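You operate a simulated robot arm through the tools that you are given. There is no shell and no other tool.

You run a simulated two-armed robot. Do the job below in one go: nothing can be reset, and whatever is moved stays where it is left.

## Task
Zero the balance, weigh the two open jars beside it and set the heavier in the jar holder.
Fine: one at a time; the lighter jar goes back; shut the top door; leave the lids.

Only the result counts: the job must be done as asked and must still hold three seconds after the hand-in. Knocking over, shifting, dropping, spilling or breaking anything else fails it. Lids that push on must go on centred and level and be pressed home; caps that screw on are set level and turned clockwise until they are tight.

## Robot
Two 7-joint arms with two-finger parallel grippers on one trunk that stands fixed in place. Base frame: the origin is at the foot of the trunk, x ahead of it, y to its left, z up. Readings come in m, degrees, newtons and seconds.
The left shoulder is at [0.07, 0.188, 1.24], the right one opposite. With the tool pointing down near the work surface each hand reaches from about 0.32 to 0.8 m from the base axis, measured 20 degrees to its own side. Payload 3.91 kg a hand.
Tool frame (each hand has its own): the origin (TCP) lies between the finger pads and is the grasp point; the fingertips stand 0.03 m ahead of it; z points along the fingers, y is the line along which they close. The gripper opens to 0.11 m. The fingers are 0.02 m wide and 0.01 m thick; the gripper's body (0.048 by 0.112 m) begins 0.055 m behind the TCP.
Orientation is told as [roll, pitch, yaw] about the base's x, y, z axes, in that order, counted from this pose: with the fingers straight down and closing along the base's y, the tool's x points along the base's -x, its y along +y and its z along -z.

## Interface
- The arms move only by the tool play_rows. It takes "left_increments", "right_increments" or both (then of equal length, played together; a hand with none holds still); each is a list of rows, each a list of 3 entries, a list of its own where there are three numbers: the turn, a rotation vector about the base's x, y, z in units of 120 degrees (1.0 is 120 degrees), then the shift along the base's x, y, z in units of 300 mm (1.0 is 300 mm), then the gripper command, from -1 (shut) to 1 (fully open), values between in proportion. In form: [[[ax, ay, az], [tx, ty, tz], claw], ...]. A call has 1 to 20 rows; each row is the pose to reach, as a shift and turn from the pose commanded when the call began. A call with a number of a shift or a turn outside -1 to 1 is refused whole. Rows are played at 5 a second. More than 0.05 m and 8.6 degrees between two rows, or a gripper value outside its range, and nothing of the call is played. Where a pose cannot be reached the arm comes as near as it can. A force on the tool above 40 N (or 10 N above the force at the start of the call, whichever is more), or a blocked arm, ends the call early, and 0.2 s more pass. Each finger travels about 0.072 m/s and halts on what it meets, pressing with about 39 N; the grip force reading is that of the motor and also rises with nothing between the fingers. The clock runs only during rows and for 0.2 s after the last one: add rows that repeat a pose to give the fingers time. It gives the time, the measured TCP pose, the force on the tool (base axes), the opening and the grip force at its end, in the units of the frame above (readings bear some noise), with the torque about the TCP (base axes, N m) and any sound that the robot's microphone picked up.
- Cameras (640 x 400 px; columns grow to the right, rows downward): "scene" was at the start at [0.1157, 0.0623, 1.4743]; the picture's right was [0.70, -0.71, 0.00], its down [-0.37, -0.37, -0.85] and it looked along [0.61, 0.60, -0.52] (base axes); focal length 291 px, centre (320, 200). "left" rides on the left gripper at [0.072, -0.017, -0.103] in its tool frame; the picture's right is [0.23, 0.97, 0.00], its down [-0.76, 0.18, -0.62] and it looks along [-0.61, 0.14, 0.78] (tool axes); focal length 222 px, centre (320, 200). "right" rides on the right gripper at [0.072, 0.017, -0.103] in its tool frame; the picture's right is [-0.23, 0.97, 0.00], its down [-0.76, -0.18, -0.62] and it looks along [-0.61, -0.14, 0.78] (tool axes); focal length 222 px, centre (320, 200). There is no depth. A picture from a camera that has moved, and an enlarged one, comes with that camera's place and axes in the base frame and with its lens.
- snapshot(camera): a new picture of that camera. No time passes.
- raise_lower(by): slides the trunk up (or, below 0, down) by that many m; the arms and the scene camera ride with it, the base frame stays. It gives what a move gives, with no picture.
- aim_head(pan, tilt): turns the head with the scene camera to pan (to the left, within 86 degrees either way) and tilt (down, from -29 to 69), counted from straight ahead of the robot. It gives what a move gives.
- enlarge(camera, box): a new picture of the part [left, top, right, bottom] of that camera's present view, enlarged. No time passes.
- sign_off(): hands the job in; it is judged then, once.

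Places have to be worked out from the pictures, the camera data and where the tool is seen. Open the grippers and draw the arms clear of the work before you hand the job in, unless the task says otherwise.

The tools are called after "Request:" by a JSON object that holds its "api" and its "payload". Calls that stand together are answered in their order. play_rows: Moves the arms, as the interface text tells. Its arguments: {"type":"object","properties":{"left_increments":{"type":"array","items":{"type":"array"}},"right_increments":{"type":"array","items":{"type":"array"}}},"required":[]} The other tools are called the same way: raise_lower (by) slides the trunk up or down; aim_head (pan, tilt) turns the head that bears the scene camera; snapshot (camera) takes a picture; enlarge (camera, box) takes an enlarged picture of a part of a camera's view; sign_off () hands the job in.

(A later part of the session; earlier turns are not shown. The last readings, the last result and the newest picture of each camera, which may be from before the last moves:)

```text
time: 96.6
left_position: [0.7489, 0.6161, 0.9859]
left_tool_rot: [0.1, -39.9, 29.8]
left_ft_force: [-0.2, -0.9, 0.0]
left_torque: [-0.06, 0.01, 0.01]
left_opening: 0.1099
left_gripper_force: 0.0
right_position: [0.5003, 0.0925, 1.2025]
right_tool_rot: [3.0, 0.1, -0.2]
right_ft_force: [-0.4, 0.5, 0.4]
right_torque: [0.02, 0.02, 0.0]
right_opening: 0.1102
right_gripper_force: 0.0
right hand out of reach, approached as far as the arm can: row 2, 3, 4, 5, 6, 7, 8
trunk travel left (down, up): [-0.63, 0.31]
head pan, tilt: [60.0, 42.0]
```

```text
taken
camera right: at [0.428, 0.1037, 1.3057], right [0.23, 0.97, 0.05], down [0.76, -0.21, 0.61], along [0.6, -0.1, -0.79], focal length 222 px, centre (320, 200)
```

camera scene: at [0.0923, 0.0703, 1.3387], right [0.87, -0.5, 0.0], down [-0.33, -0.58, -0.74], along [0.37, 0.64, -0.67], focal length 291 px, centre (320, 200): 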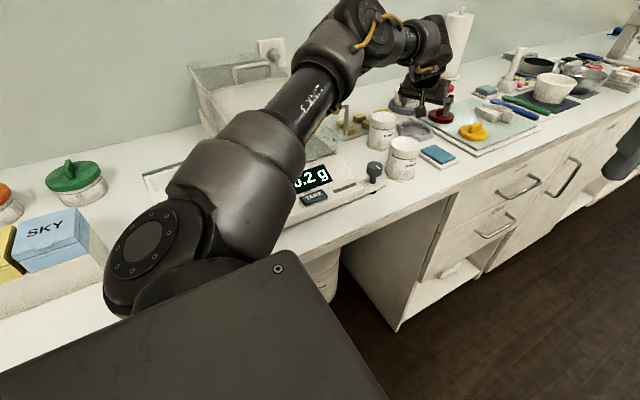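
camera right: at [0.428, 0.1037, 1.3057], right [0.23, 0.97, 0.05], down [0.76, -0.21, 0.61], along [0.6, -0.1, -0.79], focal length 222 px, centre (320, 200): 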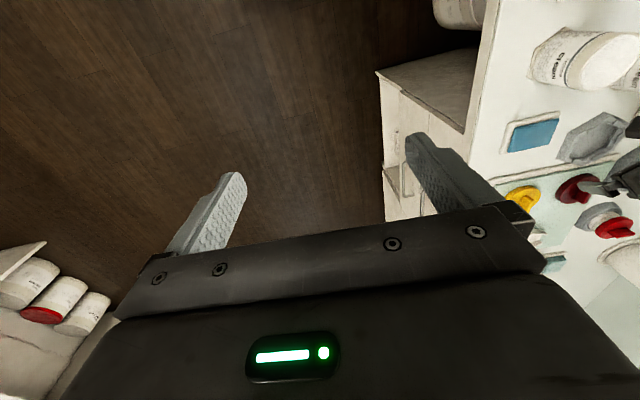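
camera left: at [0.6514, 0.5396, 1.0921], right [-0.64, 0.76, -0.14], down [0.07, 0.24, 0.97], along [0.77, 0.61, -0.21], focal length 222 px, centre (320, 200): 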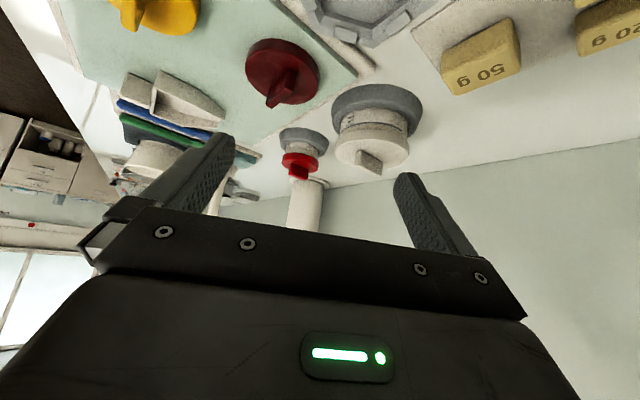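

Right arm is safely back. I'll take a fresh precise view of the holder from the scene and right cameras.

Request:
{"api": "enlarge", "payload": {"camera": "scene", "box": [385, 105, 449, 145]}}

Request:
{"api": "enlarge", "payload": {"camera": "right", "box": [512, 20, 640, 180]}}

Request:
{"api": "enlarge", "payload": {"camera": "left", "box": [260, 0, 460, 120]}}

```text
10.00 times, centred on (417, 125) of scene
camera zoom: at [0.0936, 0.0721, 1.3385], right [0.87, -0.5, 0.0], down [-0.33, -0.58, -0.74], along [0.37, 0.64, -0.67], focal length 2912 px, centre (-650, 950)
```

zoom: 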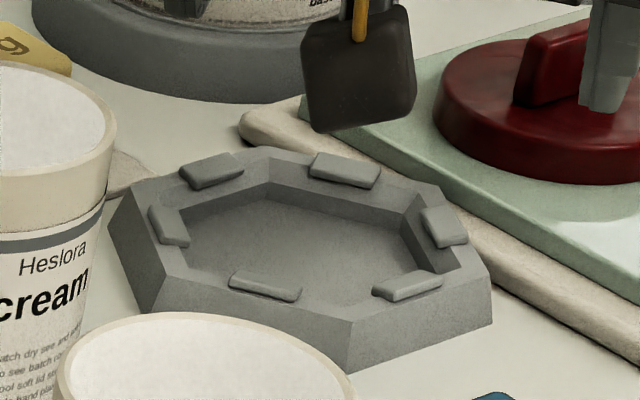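

```text
2.50 times, centred on (576, 100) of right
camera zoom: at [0.428, 0.1037, 1.3057], right [0.23, 0.97, 0.05], down [0.76, -0.21, 0.61], along [0.6, -0.1, -0.79], focal length 555 px, centre (-320, 450)
```

zoom: 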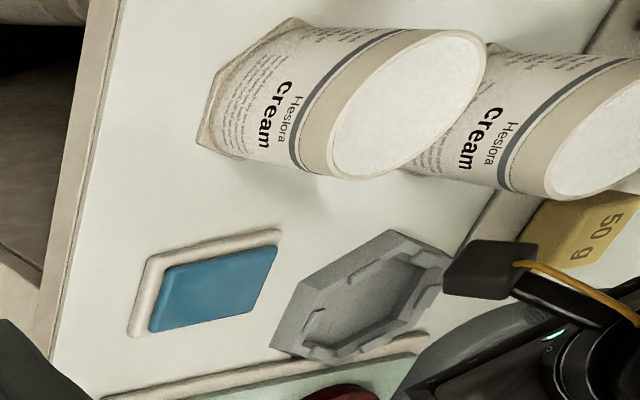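

```text
3.20 times, centred on (360, 60) of left
camera zoom: at [0.6531, 0.5402, 1.0177], right [-0.64, 0.76, -0.14], down [0.07, 0.24, 0.97], along [0.77, 0.61, -0.21], focal length 711 px, centre (192, 648)
```

zoom: 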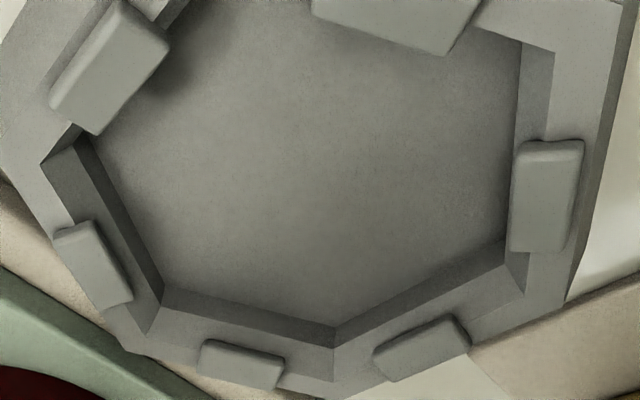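

The close-up from the hand shows a recess whose walls taper inward (a lead-in); combining all views, the holder centre is about (0.740, 0.617) with ring top z≈0.912 and the bench at z≈0.90. Now I'll go pick up the heavier front jar at (0.557, 0.481) with this 30° yaw / 40° tilt grasp.

Request:
{"api": "play_rows", "payload": {"left_increments": [[[0, 0, 0], [0, 0, 0.1], 1], [[0, 0, 0], [0, 0, 0.22], 1], [[0, 0, 0], [-0.06, -0.04, 0.28], 1], [[0, 0, 0], [-0.17, -0.12, 0.28], 1], [[0, 0, 0], [-0.29, -0.205, 0.28], 1], [[0, 0, 0], [-0.41, -0.29, 0.28], 1], [[0, 0, 0], [-0.53, -0.375, 0.28], 1], [[0, 0, 0], [-0.62, -0.435, 0.28], 1], [[0, 0, 0], [-0.64, -0.45, 0.27], 1], [[0, 0, 0], [-0.64, -0.45, 0.27], 1]]}}

Request:
{"api": "snapshot", "payload": {"camera": "left"}}

Request:
{"api": "snapshot", "payload": {"camera": "scene"}}

```text
time: 98.8
left_position: [0.5576, 0.4802, 1.0657]
left_tool_rot: [0.1, -39.9, 29.9]
left_ft_force: [-0.8, 0.0, -0.1]
left_torque: [0.0, 0.02, 0.0]
left_opening: 0.1102
left_gripper_force: 0.1
right_position: [0.4994, 0.0918, 1.2041]
right_tool_rot: [3.0, 0.0, 0.0]
right_ft_force: [-0.1, -0.5, -0.6]
right_torque: [-0.02, -0.01, -0.01]
right_opening: 0.1099
right_gripper_force: 0.1
trunk travel left (down, up): [-0.63, 0.31]
head pan, tilt: [60.0, 42.0]
```

```text
taken
camera left: at [0.4612, 0.4043, 1.0991], right [-0.64, 0.76, -0.14], down [0.07, 0.24, 0.97], along [0.77, 0.61, -0.21], focal length 222 px, centre (320, 200)
```

left: 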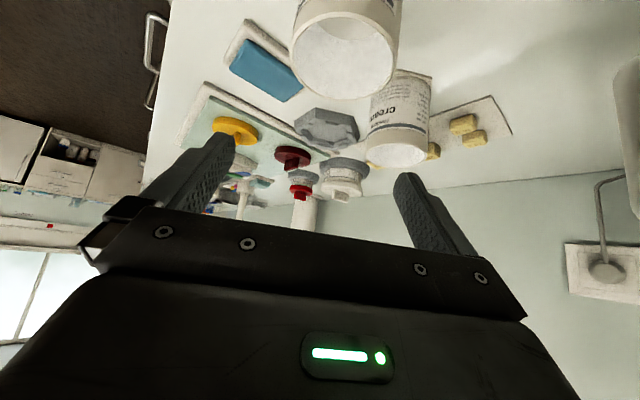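

```text
taken
camera scene: at [0.0934, 0.0717, 1.3385], right [0.87, -0.5, 0.0], down [-0.33, -0.58, -0.74], along [0.37, 0.64, -0.67], focal length 291 px, centre (320, 200)
```

scene: 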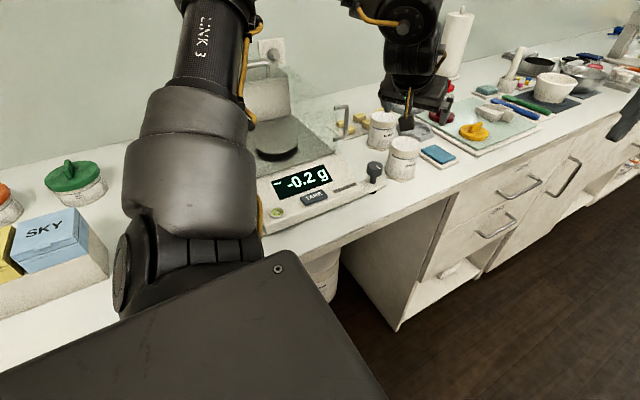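

The jar's rim fits (0.557, 0.482), right below the TCP. Descending vertically to grip height.

Request:
{"api": "play_rows", "payload": {"left_increments": [[[0, 0, 0], [0, 0.003, -0.08], 1], [[0, 0, 0], [0, 0.003, -0.17], 1], [[0, 0, 0], [0, 0.003, -0.26], 1], [[0, 0, 0], [0, 0.003, -0.33], 1], [[0, 0, 0], [0, 0.003, -0.357], 1], [[0, 0, 0], [0, 0.003, -0.357], 1]]}}

Request:
{"api": "snapshot", "payload": {"camera": "left"}}

Request:
{"api": "enlarge", "payload": {"camera": "scene", "box": [340, 80, 500, 200]}}

```text
time: 100.2
left_position: [0.5579, 0.4809, 0.9597]
left_tool_rot: [0.1, -39.9, 29.9]
left_ft_force: [-0.4, 0.1, -0.3]
left_torque: [-0.02, -0.02, -0.01]
left_opening: 0.1099
left_gripper_force: 0.1
right_position: [0.4983, 0.0912, 1.2028]
right_tool_rot: [2.9, 0.0, 0.0]
right_ft_force: [-0.5, 0.0, 0.5]
right_torque: [0.01, 0.04, -0.01]
right_opening: 0.1098
right_gripper_force: 0.0
trunk travel left (down, up): [-0.63, 0.31]
head pan, tilt: [60.0, 42.0]
```

```text
taken
camera left: at [0.4609, 0.405, 0.9919], right [-0.64, 0.76, -0.14], down [0.07, 0.24, 0.97], along [0.77, 0.61, -0.21], focal length 222 px, centre (320, 200)
```

left: 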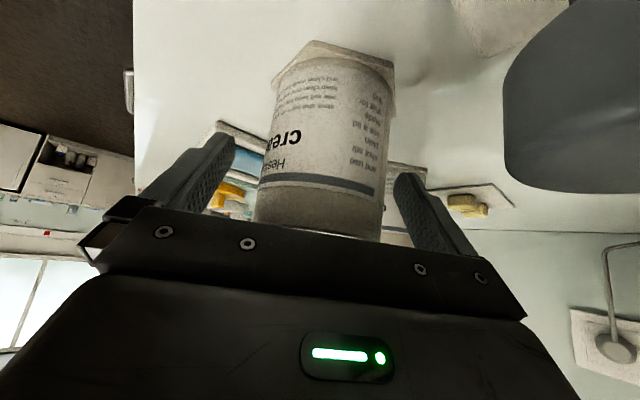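

```text
3.33 times, centred on (420, 140) of scene
camera zoom: at [0.0934, 0.0719, 1.3385], right [0.87, -0.5, 0.0], down [-0.33, -0.58, -0.74], along [0.37, 0.64, -0.67], focal length 971 px, centre (-13, 400)
```

zoom: 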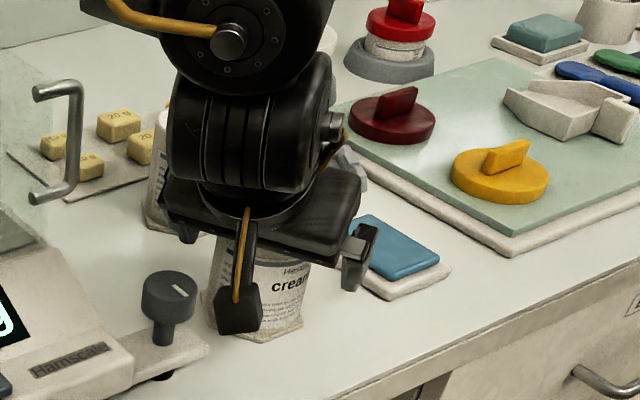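

The jar sits between the pads; the knob is near but clear of the hand camera. Closing the gripper.

Request:
{"api": "play_rows", "payload": {"left_increments": [[[0, 0, 0], [0, 0, 0], 0.5], [[0, 0, 0], [0, 0, 0], -1], [[0, 0, 0], [0, 0, 0], -1], [[0, 0, 0], [0, 0, 0], -1], [[0, 0, 0], [0, 0, 0], -1]]}}

Request:
{"api": "snapshot", "payload": {"camera": "left"}}

```text
time: 101.4
left_position: [0.5582, 0.4814, 0.9602]
left_tool_rot: [0.1, -39.9, 29.8]
left_ft_force: [-0.1, -0.3, 0.2]
left_torque: [-0.06, -0.01, -0.02]
left_opening: 0.0702
left_gripper_force: 38.8
right_position: [0.4989, 0.0923, 1.203]
right_tool_rot: [3.0, 0.0, 0.0]
right_ft_force: [0.0, -0.2, -0.3]
right_torque: [0.03, -0.01, 0.0]
right_opening: 0.1099
right_gripper_force: 0.1
trunk travel left (down, up): [-0.63, 0.31]
head pan, tilt: [60.0, 42.0]
```

```text
taken
camera left: at [0.4609, 0.405, 0.9922], right [-0.64, 0.76, -0.14], down [0.07, 0.24, 0.97], along [0.77, 0.61, -0.21], focal length 222 px, centre (320, 200)
```

left: 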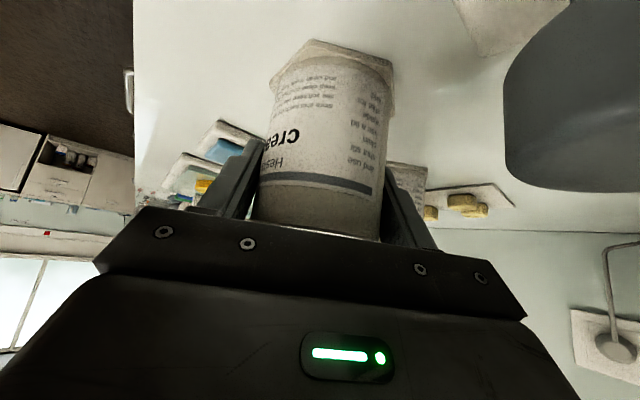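

Gripped. I'll measure the jar base in the hand's view before lifting.

Request:
{"api": "enlarge", "payload": {"camera": "left", "box": [250, 20, 410, 120]}}

```text
4.00 times, centred on (330, 70) of left
camera zoom: at [0.4609, 0.405, 0.9922], right [-0.64, 0.76, -0.14], down [0.07, 0.24, 0.97], along [0.77, 0.61, -0.21], focal length 888 px, centre (280, 720)
```

zoom: 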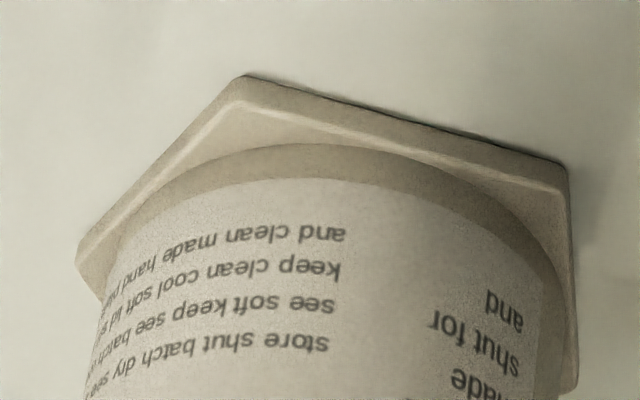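

The jar is held squarely with its centre within ~2 mm of the TCP. Lifting 7 cm, then carrying it around the right side of the rear jar to above the holder.

Request:
{"api": "play_rows", "payload": {"left_increments": [[[0, 0, 0], [0, 0, 0.02], -1], [[0, 0, 0], [0, 0, 0.07], -1], [[0, 0, 0], [0, 0, 0.14], -1], [[0, 0, 0], [0, 0, 0.21], -1], [[0, 0, 0], [0.02, 0, 0.26], -1], [[0, 0, 0], [0.08, 0.01, 0.27], -1], [[0, 0, 0], [0.17, 0.02, 0.27], -1], [[0, 0, 0], [0.26, 0.035, 0.27], -1], [[0, 0, 0], [0.35, 0.06, 0.27], -1], [[0, 0, 0], [0.43, 0.1, 0.27], -1], [[0, 0, 0], [0.5, 0.16, 0.27], -1], [[0, 0, 0], [0.55, 0.23, 0.27], -1], [[0, 0, 0], [0.58, 0.31, 0.27], -1], [[0, 0, 0], [0.593, 0.39, 0.27], -1], [[0, 0, 0], [0.597, 0.44, 0.27], -1], [[0, 0, 0], [0.597, 0.449, 0.27], -1], [[0, 0, 0], [0.597, 0.449, 0.27], -1]]}}

Request:
{"api": "snapshot", "payload": {"camera": "left"}}

Request:
{"api": "snapshot", "payload": {"camera": "scene"}}

Request:
{"api": "enlarge", "payload": {"camera": "scene", "box": [370, 80, 466, 150]}}

```text
time: 105.0
left_position: [0.7378, 0.6155, 1.0398]
left_tool_rot: [0.1, -40.0, 29.8]
left_ft_force: [0.4, -0.2, -1.0]
left_torque: [0.0, -0.02, -0.01]
left_opening: 0.07
left_gripper_force: 39.3
right_position: [0.4998, 0.0918, 1.203]
right_tool_rot: [2.9, 0.0, 0.0]
right_ft_force: [0.0, 0.1, 0.4]
right_torque: [0.01, 0.01, 0.0]
right_opening: 0.11
right_gripper_force: 0.0
trunk travel left (down, up): [-0.63, 0.31]
head pan, tilt: [60.0, 42.0]
```

```text
taken
camera left: at [0.6401, 0.5409, 1.0723], right [-0.64, 0.76, -0.14], down [0.07, 0.24, 0.97], along [0.77, 0.61, -0.21], focal length 222 px, centre (320, 200)
```

left: 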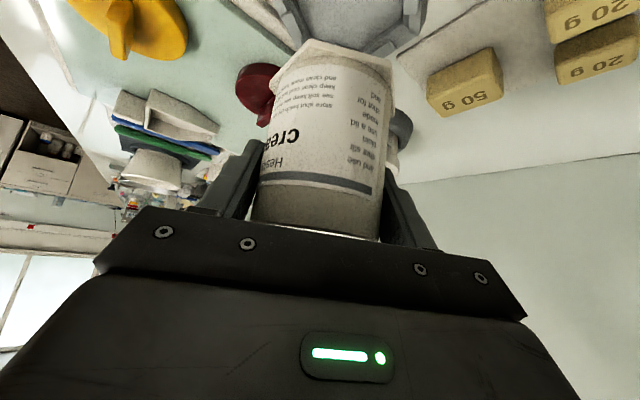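

```text
taken
camera scene: at [0.0937, 0.0722, 1.3385], right [0.87, -0.5, 0.0], down [-0.33, -0.58, -0.74], along [0.37, 0.64, -0.67], focal length 291 px, centre (320, 200)
```

scene: 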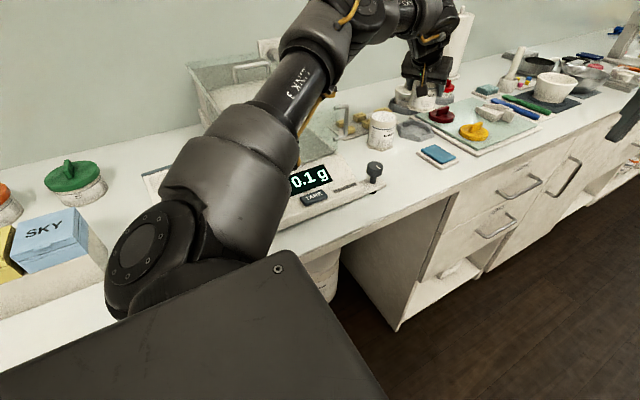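

```text
5.71 times, centred on (418, 115) of scene
camera zoom: at [0.0937, 0.0722, 1.3385], right [0.87, -0.5, 0.0], down [-0.33, -0.58, -0.74], along [0.37, 0.64, -0.67], focal length 1664 px, centre (-240, 686)
```

zoom: 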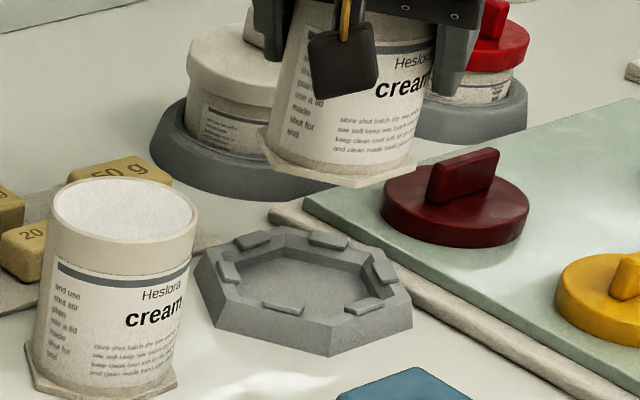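

From the scene camera, the jar base centre and the holder centre coincide within ~2 mm. Lowering to about 1 cm above the ring to verify there.

Request:
{"api": "play_rows", "payload": {"left_increments": [[[0, 0, 0], [0, 0, -0.03], -1], [[0, 0, 0], [0, 0, -0.08], -1], [[0, 0, 0], [0, 0, -0.13], -1], [[0, 0, 0], [0, 0, -0.17], -1], [[0, 0, 0], [0, 0, -0.18], -1], [[0, 0, 0], [0, 0, -0.18], -1]]}}

Request:
{"api": "enlarge", "payload": {"camera": "left", "box": [220, 0, 440, 130]}}

Request:
{"api": "enlarge", "payload": {"camera": "scene", "box": [385, 90, 449, 145]}}

Request:
{"api": "enlarge", "payload": {"camera": "right", "box": [512, 20, 640, 180]}}

```text
time: 106.4
left_position: [0.7366, 0.6173, 0.9875]
left_tool_rot: [0.1, -40.0, 29.7]
left_ft_force: [0.2, -0.4, -1.7]
left_torque: [-0.01, 0.0, 0.01]
left_opening: 0.0698
left_gripper_force: 39.0
right_position: [0.4999, 0.0916, 1.2022]
right_tool_rot: [3.0, 0.0, 0.1]
right_ft_force: [-0.2, 0.1, -0.8]
right_torque: [0.01, 0.01, 0.0]
right_opening: 0.1099
right_gripper_force: 0.1
trunk travel left (down, up): [-0.63, 0.31]
head pan, tilt: [60.0, 42.0]
```

```text
2.91 times, centred on (330, 65) of left
camera zoom: at [0.64, 0.5412, 1.0186], right [-0.64, 0.76, -0.14], down [0.07, 0.24, 0.97], along [0.77, 0.61, -0.21], focal length 646 px, centre (291, 593)
```

zoom: 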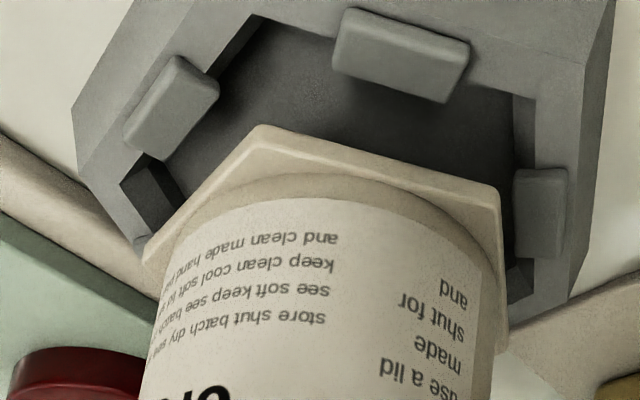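

```text
7.27 times, centred on (417, 118) of scene
camera zoom: at [0.0937, 0.072, 1.3385], right [0.87, -0.5, 0.0], down [-0.33, -0.58, -0.74], along [0.37, 0.64, -0.67], focal length 2118 px, centre (-386, 800)
```

zoom: 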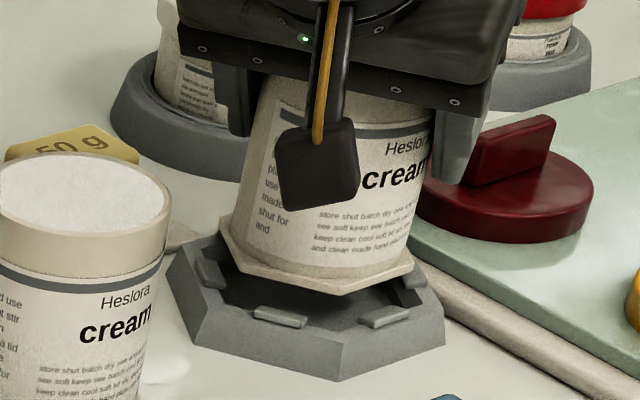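

```text
2.50 times, centred on (576, 100) of right
camera zoom: at [0.4276, 0.1034, 1.3069], right [0.23, 0.97, 0.05], down [0.76, -0.21, 0.61], along [0.61, -0.1, -0.79], focal length 555 px, centre (-320, 450)
```

zoom: 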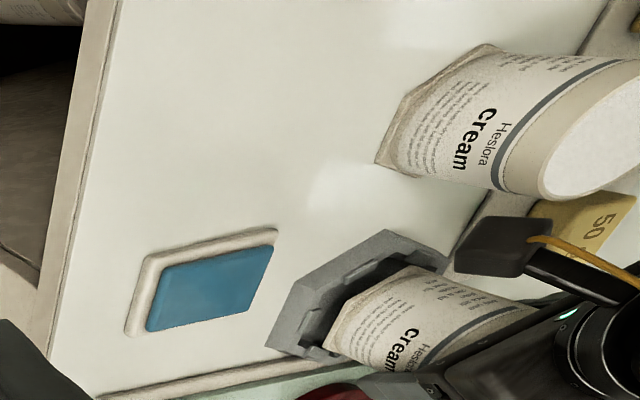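

All three views show the jar base over the recess with matching orientation; estimated offset is under 2 mm. Lowering about 1 cm more and looking again.

Request:
{"api": "play_rows", "payload": {"left_increments": [[[0, 0, 0], [-0.003, -0.004, -0.015], -1], [[0, 0, 0], [-0.003, -0.004, -0.03], -1], [[0, 0, 0], [-0.003, -0.004, -0.035], -1], [[0, 0, 0], [-0.003, -0.004, -0.035], -1]]}}

Request:
{"api": "enlarge", "payload": {"camera": "left", "box": [220, 0, 440, 130]}}

Request:
{"api": "enlarge", "payload": {"camera": "scene", "box": [385, 90, 449, 145]}}

Request:
{"api": "enlarge", "payload": {"camera": "right", "box": [592, 90, 640, 170]}}

```text
time: 107.4
left_position: [0.7361, 0.6144, 0.9754]
left_tool_rot: [0.3, -39.8, 29.8]
left_ft_force: [-0.5, 0.3, -0.3]
left_torque: [-0.01, -0.02, -0.02]
left_opening: 0.07
left_gripper_force: 39.2
right_position: [0.5015, 0.0916, 1.2024]
right_tool_rot: [2.9, 0.1, 0.0]
right_ft_force: [-0.6, -0.1, -0.5]
right_torque: [0.02, 0.01, 0.0]
right_opening: 0.1097
right_gripper_force: 0.1
trunk travel left (down, up): [-0.63, 0.31]
head pan, tilt: [60.0, 42.0]
```

```text
2.91 times, centred on (330, 65) of left
camera zoom: at [0.6394, 0.5396, 1.0079], right [-0.64, 0.76, -0.14], down [0.07, 0.24, 0.97], along [0.77, 0.61, -0.21], focal length 646 px, centre (291, 593)
```

zoom: 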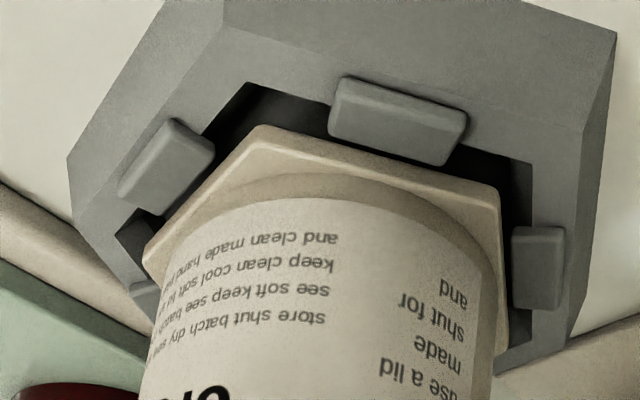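

```text
7.27 times, centred on (417, 118) of scene
camera zoom: at [0.0936, 0.0721, 1.3385], right [0.87, -0.5, 0.0], down [-0.33, -0.58, -0.74], along [0.37, 0.64, -0.67], focal length 2118 px, centre (-386, 800)
```

zoom: 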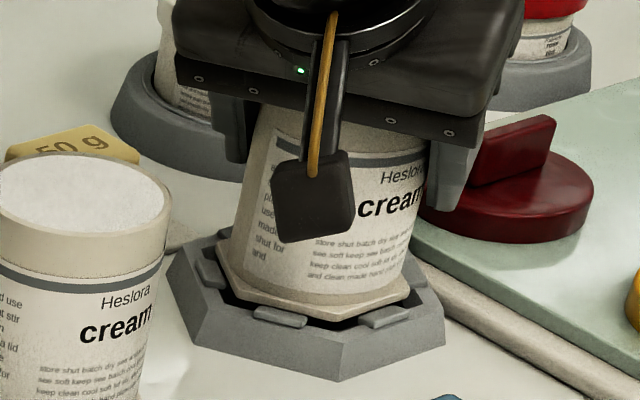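

```text
5.00 times, centred on (616, 130) of right
camera zoom: at [0.4275, 0.1035, 1.3069], right [0.23, 0.97, 0.05], down [0.76, -0.21, 0.61], along [0.61, -0.1, -0.79], focal length 1111 px, centre (-1160, 550)
```

zoom: 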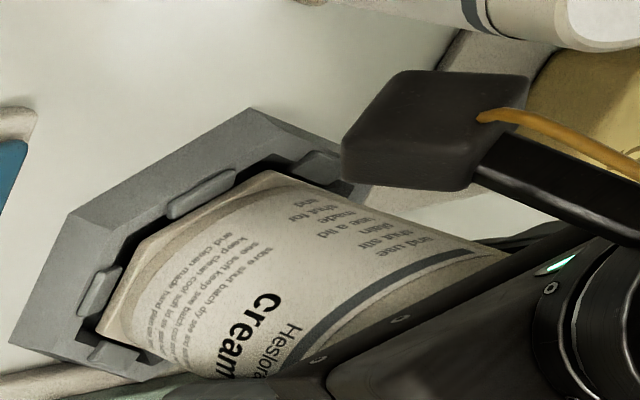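

The gaps between jar base and recess are even on all visible sides, orientation matches. Lowering further in small steps into the recess.

Request:
{"api": "play_rows", "payload": {"left_increments": [[[0, 0, 0], [0, 0, -0.008], -1], [[0, 0, 0], [0, 0, -0.015], -1], [[0, 0, 0], [0, 0, -0.022], -1], [[0, 0, 0], [0, 0, -0.022], -1]]}}

Request:
{"api": "enlarge", "payload": {"camera": "left", "box": [220, 0, 440, 130]}}

Request:
{"api": "enlarge", "payload": {"camera": "right", "box": [592, 90, 640, 170]}}

```text
time: 108.4
left_position: [0.7359, 0.6151, 0.9691]
left_tool_rot: [0.2, -39.9, 29.8]
left_ft_force: [-0.9, -0.2, -1.1]
left_torque: [0.01, -0.01, 0.0]
left_opening: 0.0699
left_gripper_force: 39.6
right_position: [0.5008, 0.0932, 1.2044]
right_tool_rot: [3.0, 0.0, 0.0]
right_ft_force: [0.2, -0.5, 0.3]
right_torque: [0.03, -0.04, -0.03]
right_opening: 0.11
right_gripper_force: 0.1
trunk travel left (down, up): [-0.63, 0.31]
head pan, tilt: [60.0, 42.0]
```

```text
2.91 times, centred on (330, 65) of left
camera zoom: at [0.639, 0.5387, 1.0016], right [-0.64, 0.76, -0.14], down [0.07, 0.24, 0.97], along [0.77, 0.61, -0.21], focal length 646 px, centre (291, 593)
```

zoom: 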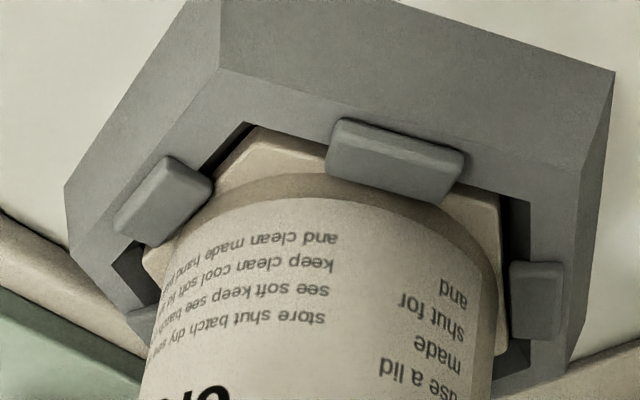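

```text
5.00 times, centred on (616, 130) of right
camera zoom: at [0.4276, 0.1034, 1.3069], right [0.23, 0.97, 0.05], down [0.76, -0.21, 0.61], along [0.61, -0.1, -0.79], focal length 1111 px, centre (-1160, 550)
```

zoom: 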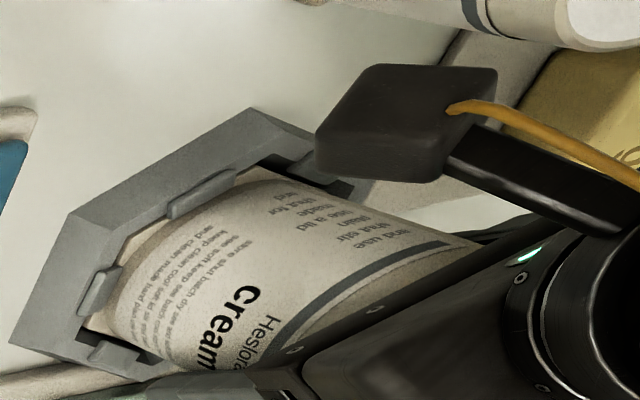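

The base has entered the recess without contact; the gaps suggest the jar is ~2 mm too far toward −x/−y. Nudging (+1.2, +2) mm and lowering on in 1.2 mm steps.

Request:
{"api": "play_rows", "payload": {"left_increments": [[[0, 0, 0], [0.004, 0.0067, 0], -1], [[0, 0, 0], [0.004, 0.0067, -0.004], -1], [[0, 0, 0], [0.004, 0.0067, -0.008], -1], [[0, 0, 0], [0.004, 0.0067, -0.008], -1]]}}

Request:
{"api": "enlarge", "payload": {"camera": "left", "box": [220, 0, 440, 130]}}

Request:
{"api": "enlarge", "payload": {"camera": "scene", "box": [385, 90, 449, 145]}}

```text
time: 109.4
left_position: [0.7366, 0.6171, 0.9686]
left_tool_rot: [0.2, -40.1, 29.9]
left_ft_force: [1.7, 2.6, 6.9]
left_torque: [0.37, -0.14, 0.0]
left_opening: 0.0701
left_gripper_force: 39.2
right_position: [0.4993, 0.0914, 1.2034]
right_tool_rot: [3.0, 0.0, 0.0]
right_ft_force: [0.2, -0.5, 1.4]
right_torque: [0.0, -0.03, -0.02]
right_opening: 0.11
right_gripper_force: 0.1
trunk travel left (down, up): [-0.63, 0.31]
head pan, tilt: [60.0, 42.0]
```

```text
2.91 times, centred on (330, 65) of left
camera zoom: at [0.6399, 0.541, 1.0007], right [-0.64, 0.76, -0.14], down [0.07, 0.24, 0.97], along [0.77, 0.61, -0.21], focal length 646 px, centre (291, 593)
```

zoom: 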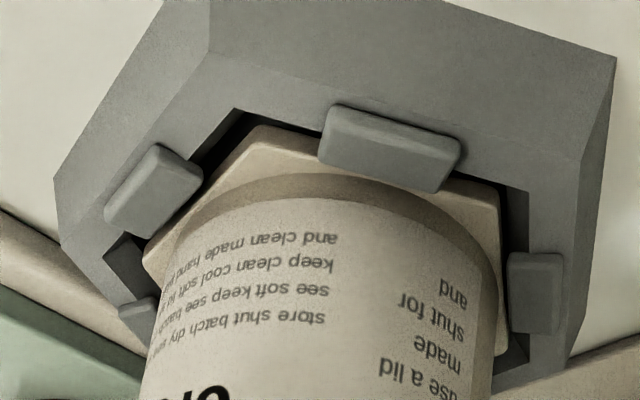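

```text
7.27 times, centred on (417, 118) of scene
camera zoom: at [0.0927, 0.0714, 1.3387], right [0.87, -0.5, 0.0], down [-0.33, -0.58, -0.74], along [0.37, 0.64, -0.67], focal length 2118 px, centre (-386, 800)
```

zoom: 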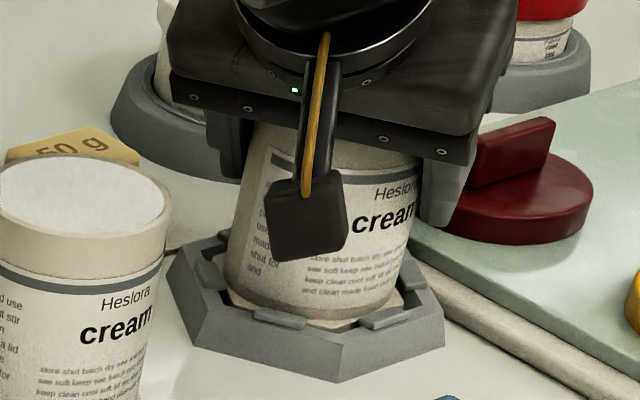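

Contact torque indicates touching on the +y side, so the nudge went too far. I'll lift 2 mm, shift back 2 mm in −y and lower again.

Request:
{"api": "play_rows", "payload": {"left_increments": [[[0, 0, 0], [0, 0, 0.006], -1], [[0, 0, 0], [0, -0.0067, 0.006], -1], [[0, 0, 0], [0, -0.0067, 0.002], -1], [[0, 0, 0], [0, -0.0067, 0], -1], [[0, 0, 0], [0, -0.0067, 0], -1]]}}

Request:
{"api": "enlarge", "payload": {"camera": "left", "box": [220, 0, 440, 130]}}

```text
time: 110.6
left_position: [0.7363, 0.6178, 0.9665]
left_tool_rot: [0.1, -39.8, 29.9]
left_ft_force: [-1.3, -0.8, -7.5]
left_torque: [-0.01, 0.07, -0.02]
left_opening: 0.0702
left_gripper_force: 38.9
right_position: [0.5007, 0.0932, 1.2018]
right_tool_rot: [2.9, 0.1, -0.1]
right_ft_force: [0.3, 0.2, -0.3]
right_torque: [0.0, -0.03, -0.02]
right_opening: 0.1098
right_gripper_force: 0.0
trunk travel left (down, up): [-0.63, 0.31]
head pan, tilt: [60.0, 42.0]
```

```text
2.91 times, centred on (330, 65) of left
camera zoom: at [0.6408, 0.5408, 0.9982], right [-0.64, 0.76, -0.14], down [0.07, 0.25, 0.97], along [0.77, 0.61, -0.21], focal length 646 px, centre (291, 593)
```

zoom: 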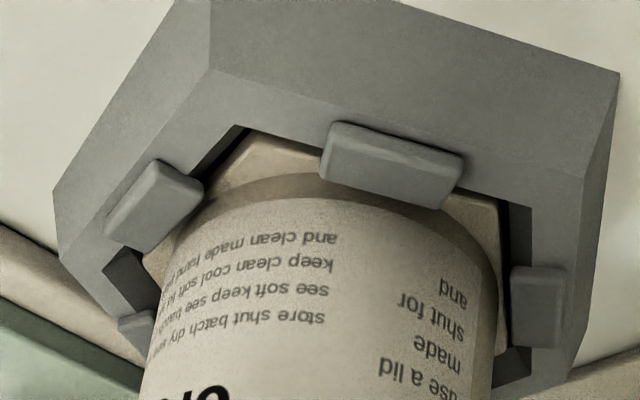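

The force is now −7.5 N (something draws the jar down, perhaps the tabs gripping). I'll look closer from the other cameras before pressing on.

Request:
{"api": "enlarge", "payload": {"camera": "scene", "box": [385, 90, 449, 145]}}

Request:
{"api": "enlarge", "payload": {"camera": "right", "box": [592, 90, 640, 170]}}

```text
7.27 times, centred on (417, 118) of scene
camera zoom: at [0.0944, 0.0729, 1.3384], right [0.87, -0.5, 0.0], down [-0.34, -0.58, -0.74], along [0.37, 0.64, -0.67], focal length 2118 px, centre (-386, 800)
```

zoom: 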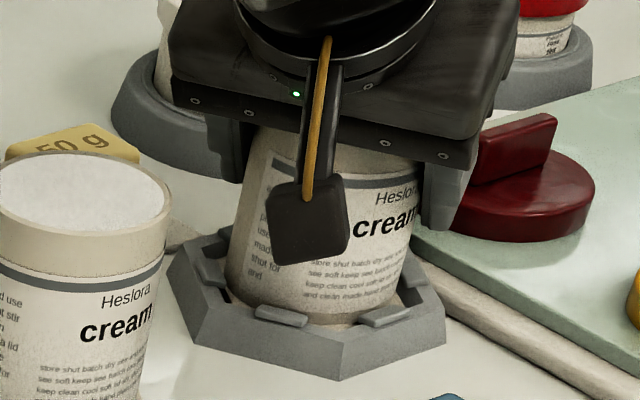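

```text
5.00 times, centred on (616, 130) of right
camera zoom: at [0.4283, 0.1043, 1.3065], right [0.23, 0.97, 0.05], down [0.76, -0.21, 0.61], along [0.61, -0.1, -0.79], focal length 1111 px, centre (-1160, 550)
```

zoom: 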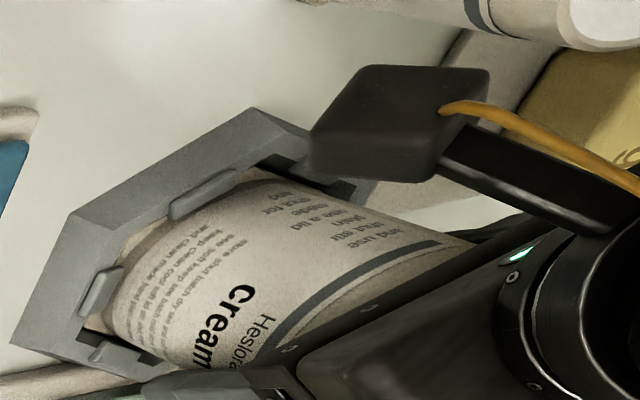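

The jar looks upright and inside the ring. Continuing down by 1 mm steps while watching force.

Request:
{"api": "play_rows", "payload": {"left_increments": [[[0, 0, 0], [0, 0, -0.0033], -1], [[0, 0, 0], [0, 0, -0.0066], -1], [[0, 0, 0], [0, 0, -0.0066], -1]]}}

Request:
{"api": "enlarge", "payload": {"camera": "left", "box": [220, 0, 440, 130]}}

```text
time: 111.4
left_position: [0.7381, 0.6167, 0.9635]
left_tool_rot: [0.1, -39.9, 29.8]
left_ft_force: [-1.7, -1.0, -5.0]
left_torque: [-0.06, 0.06, 0.0]
left_opening: 0.0699
left_gripper_force: 40.2
right_position: [0.4994, 0.0922, 1.2024]
right_tool_rot: [2.9, 0.1, 0.0]
right_ft_force: [-0.6, 0.2, -0.2]
right_torque: [-0.01, -0.02, 0.01]
right_opening: 0.1099
right_gripper_force: 0.1
trunk travel left (down, up): [-0.63, 0.31]
head pan, tilt: [60.0, 42.0]
```

```text
2.91 times, centred on (330, 65) of left
camera zoom: at [0.6408, 0.5404, 0.9969], right [-0.64, 0.76, -0.14], down [0.07, 0.24, 0.97], along [0.77, 0.61, -0.21], focal length 646 px, centre (291, 593)
```

zoom: 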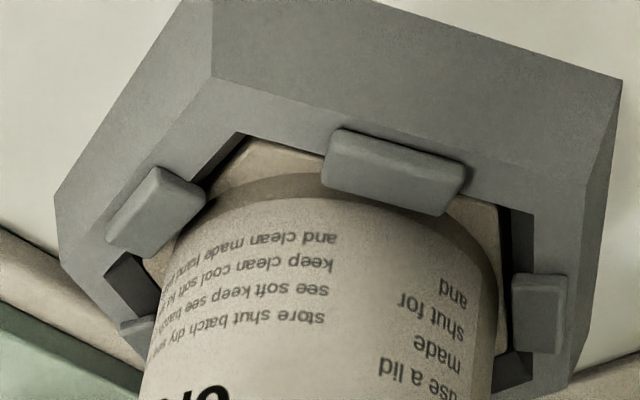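

Descending freely with a slight downward pull; continuing in 1 mm steps until it bottoms.

Request:
{"api": "play_rows", "payload": {"left_increments": [[[0, 0, 0], [0, 0, -0.0033], -1], [[0, 0, 0], [0, 0, -0.0066], -1], [[0, 0, 0], [0, 0, -0.0066], -1]]}}

```text
time: 112.2
left_position: [0.7385, 0.6157, 0.9639]
left_tool_rot: [0.1, -40.0, 29.9]
left_ft_force: [-0.3, 0.4, 0.6]
left_torque: [-0.03, -0.09, 0.04]
left_opening: 0.0699
left_gripper_force: 38.7
right_position: [0.4994, 0.0917, 1.2037]
right_tool_rot: [2.9, -0.1, 0.1]
right_ft_force: [-0.2, 0.6, 0.1]
right_torque: [0.0, 0.02, -0.01]
right_opening: 0.1101
right_gripper_force: 0.1
trunk travel left (down, up): [-0.63, 0.31]
head pan, tilt: [60.0, 42.0]
```

Force is now about zero with no further sinking, so it appears seated. Pressing 2 mm more to confirm it is home.

Request:
{"api": "play_rows", "payload": {"left_increments": [[[0, 0, 0], [0, 0, -0.0033], -1], [[0, 0, 0], [0, 0, -0.0066], -1], [[0, 0, 0], [0, 0, -0.0066], -1]]}}

Request:
{"api": "enlarge", "payload": {"camera": "left", "box": [220, 0, 440, 130]}}

Request:
{"api": "enlarge", "payload": {"camera": "scene", "box": [385, 90, 449, 145]}}

Request:
{"api": "enlarge", "payload": {"camera": "right", "box": [592, 90, 640, 170]}}

```text
time: 113.0
left_position: [0.7362, 0.6146, 0.9634]
left_tool_rot: [0.0, -40.2, 29.8]
left_ft_force: [2.4, 3.3, 11.9]
left_torque: [-0.15, -0.02, 0.05]
left_opening: 0.07
left_gripper_force: 38.4
right_position: [0.4983, 0.0906, 1.2044]
right_tool_rot: [3.0, -0.1, 0.1]
right_ft_force: [-0.3, 0.5, -0.6]
right_torque: [0.0, 0.01, -0.02]
right_opening: 0.1103
right_gripper_force: 0.0
trunk travel left (down, up): [-0.63, 0.31]
head pan, tilt: [60.0, 42.0]
```

```text
2.91 times, centred on (330, 65) of left
camera zoom: at [0.6401, 0.5393, 0.9949], right [-0.64, 0.76, -0.15], down [0.07, 0.24, 0.97], along [0.77, 0.61, -0.21], focal length 646 px, centre (291, 593)
```

zoom: 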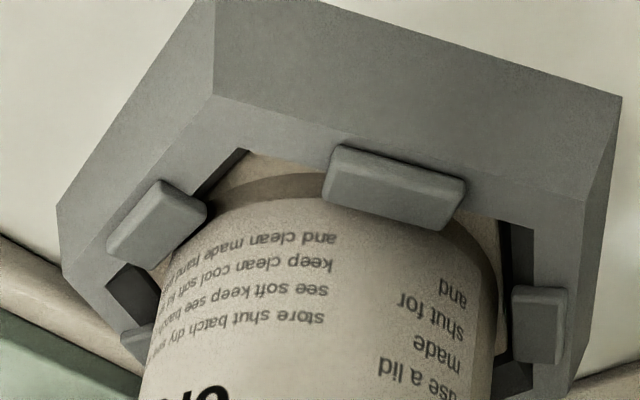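

```text
7.27 times, centred on (417, 118) of scene
camera zoom: at [0.0923, 0.0711, 1.3388], right [0.87, -0.5, 0.0], down [-0.33, -0.58, -0.74], along [0.37, 0.64, -0.67], focal length 2118 px, centre (-386, 800)
```

zoom: 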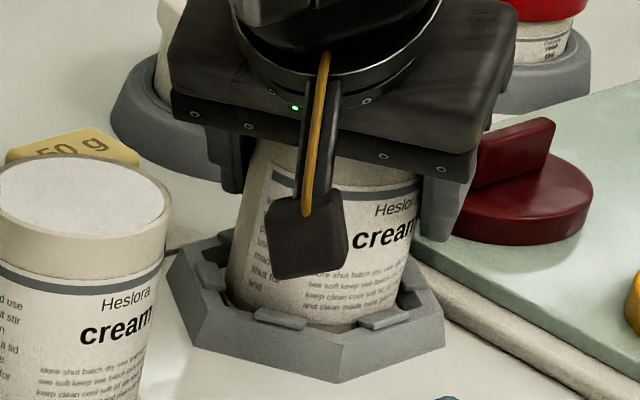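

```text
5.00 times, centred on (616, 130) of right
camera zoom: at [0.4263, 0.1025, 1.3076], right [0.23, 0.97, 0.05], down [0.76, -0.21, 0.61], along [0.61, -0.1, -0.79], focal length 1111 px, centre (-1160, 550)
```

zoom: 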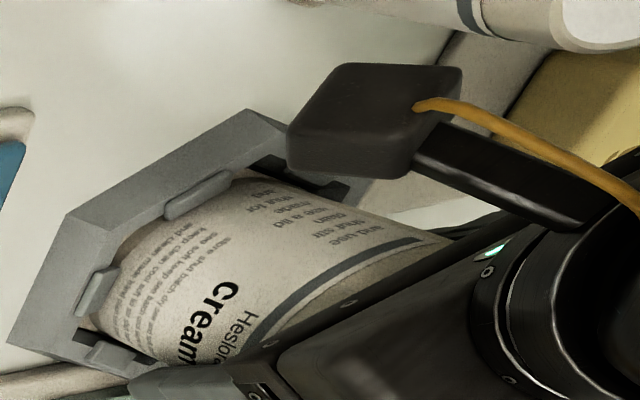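

Bottomed (12 N) at a height 3–4 mm above bench level, which matches the recess floor: seated. Easing pressure and opening the gripper.

Request:
{"api": "play_rows", "payload": {"left_increments": [[[0, 0, 0], [0, 0, 0.0045], -1], [[0, 0, 0], [0, 0, 0.0045], 0.32], [[0, 0, 0], [0, 0, 0.0045], 0.42], [[0, 0, 0], [0, 0, 0.0045], 0.7], [[0, 0, 0], [0, 0, 0.0045], 1], [[0, 0, 0], [0, 0, 0.0045], 1], [[0, 0, 0], [0, 0, 0.0045], 1]]}}

Request:
{"api": "snapshot", "payload": {"camera": "left"}}

Request:
{"api": "enlarge", "payload": {"camera": "scene", "box": [370, 70, 466, 150]}}

```text
time: 114.6
left_position: [0.7382, 0.6169, 0.9623]
left_tool_rot: [0.0, -39.9, 29.9]
left_ft_force: [0.5, 0.7, -0.5]
left_torque: [0.02, 0.04, 0.0]
left_opening: 0.1101
left_gripper_force: 0.1
right_position: [0.4978, 0.0921, 1.2026]
right_tool_rot: [3.0, 0.0, 0.0]
right_ft_force: [-0.3, 1.3, -0.6]
right_torque: [-0.01, 0.0, 0.03]
right_opening: 0.11
right_gripper_force: 0.0
trunk travel left (down, up): [-0.63, 0.31]
head pan, tilt: [60.0, 42.0]
```

```text
taken
camera left: at [0.6402, 0.5399, 0.9943], right [-0.64, 0.76, -0.14], down [0.07, 0.24, 0.97], along [0.77, 0.61, -0.21], focal length 222 px, centre (320, 200)
```

left: 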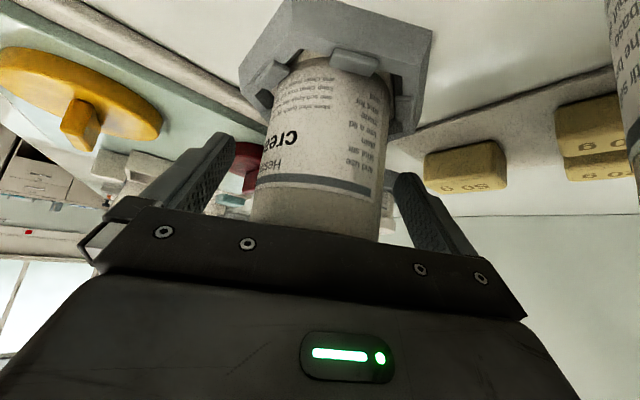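

```text
5.00 times, centred on (418, 110) of scene
camera zoom: at [0.0935, 0.0721, 1.3385], right [0.87, -0.5, 0.0], down [-0.33, -0.58, -0.74], along [0.37, 0.64, -0.67], focal length 1456 px, centre (-170, 650)
```

zoom: 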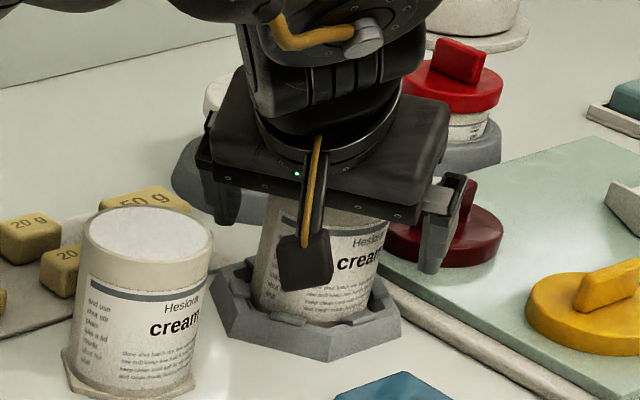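

Released; rising straight up to clear the jar and check it.

Request:
{"api": "play_rows", "payload": {"left_increments": [[[0, 0, 0], [0, 0, 0.06], 1], [[0, 0, 0], [0, 0, 0.16], 1], [[0, 0, 0], [0, 0, 0.28], 1], [[0, 0, 0], [0, 0, 0.4], 1], [[0, 0, 0], [-0.1, -0.06, 0.45], 1], [[0, 0, 0], [-0.22, -0.13, 0.5], 1], [[0, 0, 0], [-0.34, -0.2, 0.55], 1], [[0, 0, 0], [-0.45, -0.25, 0.6], 1]]}}

Request:
{"api": "snapshot", "payload": {"camera": "left"}}

Request:
{"api": "enlarge", "payload": {"camera": "scene", "box": [340, 60, 500, 180]}}

Request:
{"api": "enlarge", "payload": {"camera": "right", "box": [512, 20, 640, 180]}}

```text
time: 116.4
left_position: [0.5979, 0.5388, 1.1433]
left_tool_rot: [0.1, -40.0, 29.8]
left_ft_force: [-0.7, -0.6, -0.1]
left_torque: [-0.02, -0.04, -0.03]
left_opening: 0.1103
left_gripper_force: 0.1
right_position: [0.4979, 0.0919, 1.2046]
right_tool_rot: [2.9, -0.1, 0.0]
right_ft_force: [0.4, -0.4, 0.2]
right_torque: [-0.03, -0.01, -0.01]
right_opening: 0.1103
right_gripper_force: 0.1
trunk travel left (down, up): [-0.63, 0.31]
head pan, tilt: [60.0, 42.0]
```

```text
taken
camera left: at [0.5015, 0.463, 1.1746], right [-0.64, 0.76, -0.14], down [0.07, 0.24, 0.97], along [0.77, 0.61, -0.21], focal length 222 px, centre (320, 200)
```

left: 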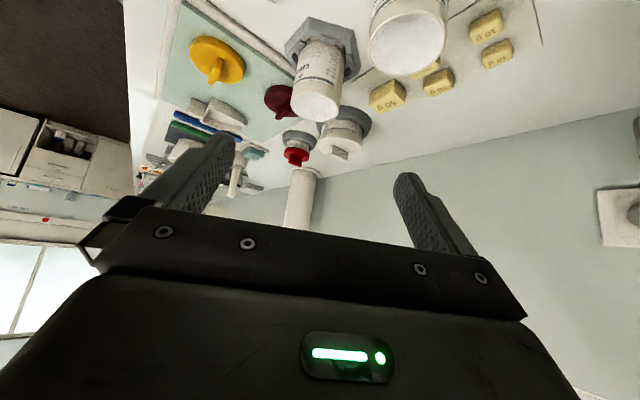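

```text
3.33 times, centred on (420, 120) of scene
camera zoom: at [0.0911, 0.0716, 1.3387], right [0.87, -0.5, 0.0], down [-0.33, -0.58, -0.74], along [0.37, 0.64, -0.67], focal length 971 px, centre (-13, 467)
```

zoom: 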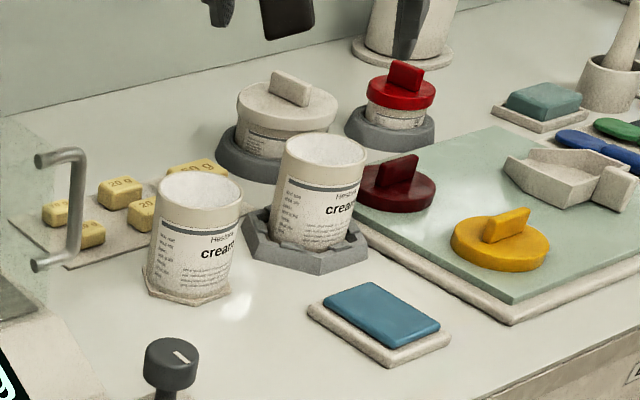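

```text
2.50 times, centred on (576, 100) of right
camera zoom: at [0.425, 0.103, 1.3079], right [0.23, 0.97, 0.05], down [0.76, -0.21, 0.61], along [0.61, -0.1, -0.79], focal length 555 px, centre (-320, 450)
```

zoom: 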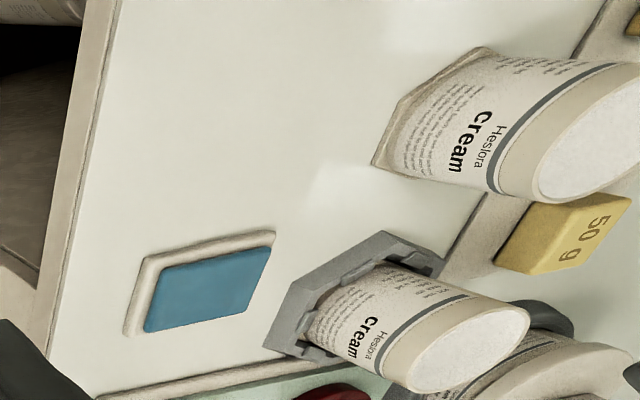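

The jar stands in the holder. Zooming to verify it is level.

Request:
{"api": "enlarge", "payload": {"camera": "scene", "box": [375, 85, 465, 145]}}

Request:
{"api": "enlarge", "payload": {"camera": "left", "box": [260, 0, 400, 130]}}

```text
6.67 times, centred on (420, 115) of scene
camera zoom: at [0.0911, 0.0716, 1.3387], right [0.87, -0.5, 0.0], down [-0.33, -0.58, -0.74], along [0.37, 0.64, -0.67], focal length 1941 px, centre (-347, 767)
```

zoom: 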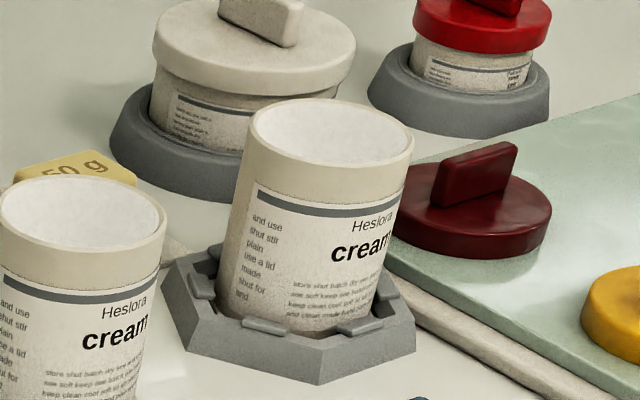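

```text
3.08 times, centred on (330, 65) of left
camera zoom: at [0.5015, 0.463, 1.1746], right [-0.64, 0.76, -0.14], down [0.07, 0.24, 0.97], along [0.77, 0.61, -0.21], focal length 684 px, centre (289, 615)
```

zoom: 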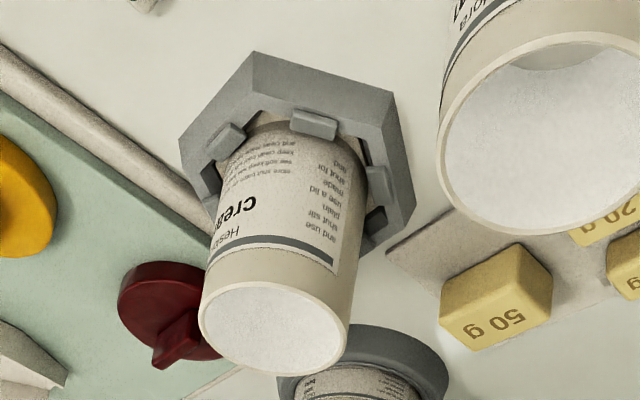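

I want to be sure it isn't tilted, so I'll enlarge more.

Request:
{"api": "enlarge", "payload": {"camera": "scene", "box": [395, 93, 443, 143]}}

Request:
{"api": "enlarge", "payload": {"camera": "scene", "box": [360, 105, 408, 155]}}

Request:
{"api": "enlarge", "payload": {"camera": "right", "box": [560, 100, 640, 180]}}

```text
8.00 times, centred on (419, 118) of scene
camera zoom: at [0.0911, 0.0716, 1.3387], right [0.87, -0.5, 0.0], down [-0.33, -0.58, -0.74], along [0.37, 0.64, -0.67], focal length 2330 px, centre (-472, 856)
```

zoom: 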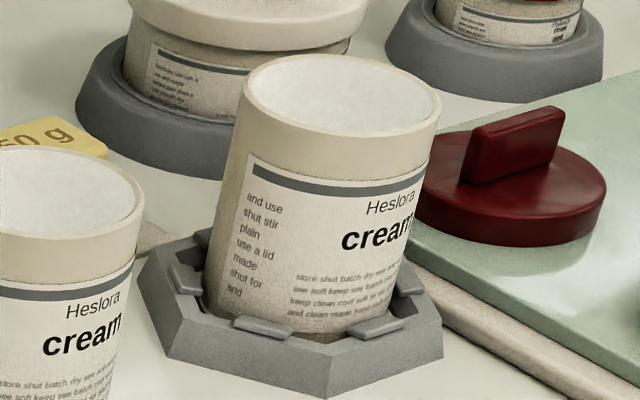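

```text
8.00 times, centred on (384, 130) of scene
camera zoom: at [0.0911, 0.0716, 1.3387], right [0.87, -0.5, 0.0], down [-0.33, -0.58, -0.74], along [0.37, 0.64, -0.67], focal length 2330 px, centre (-192, 760)
```

zoom: 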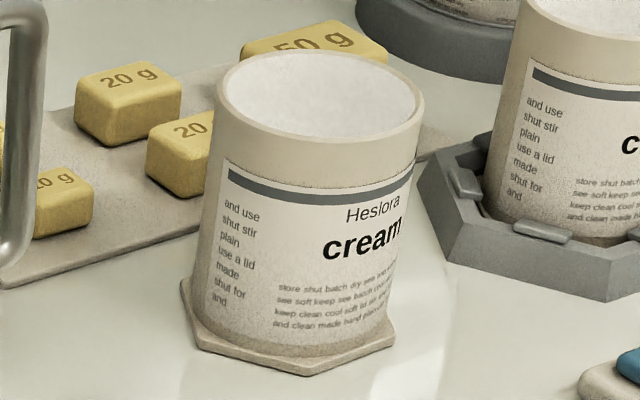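

```text
5.00 times, centred on (600, 140) of right
camera zoom: at [0.425, 0.103, 1.3079], right [0.23, 0.97, 0.05], down [0.76, -0.21, 0.61], along [0.61, -0.1, -0.79], focal length 1111 px, centre (-1080, 500)
```

zoom: 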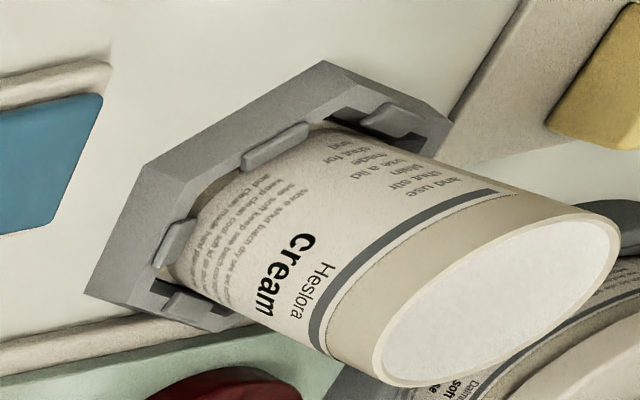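

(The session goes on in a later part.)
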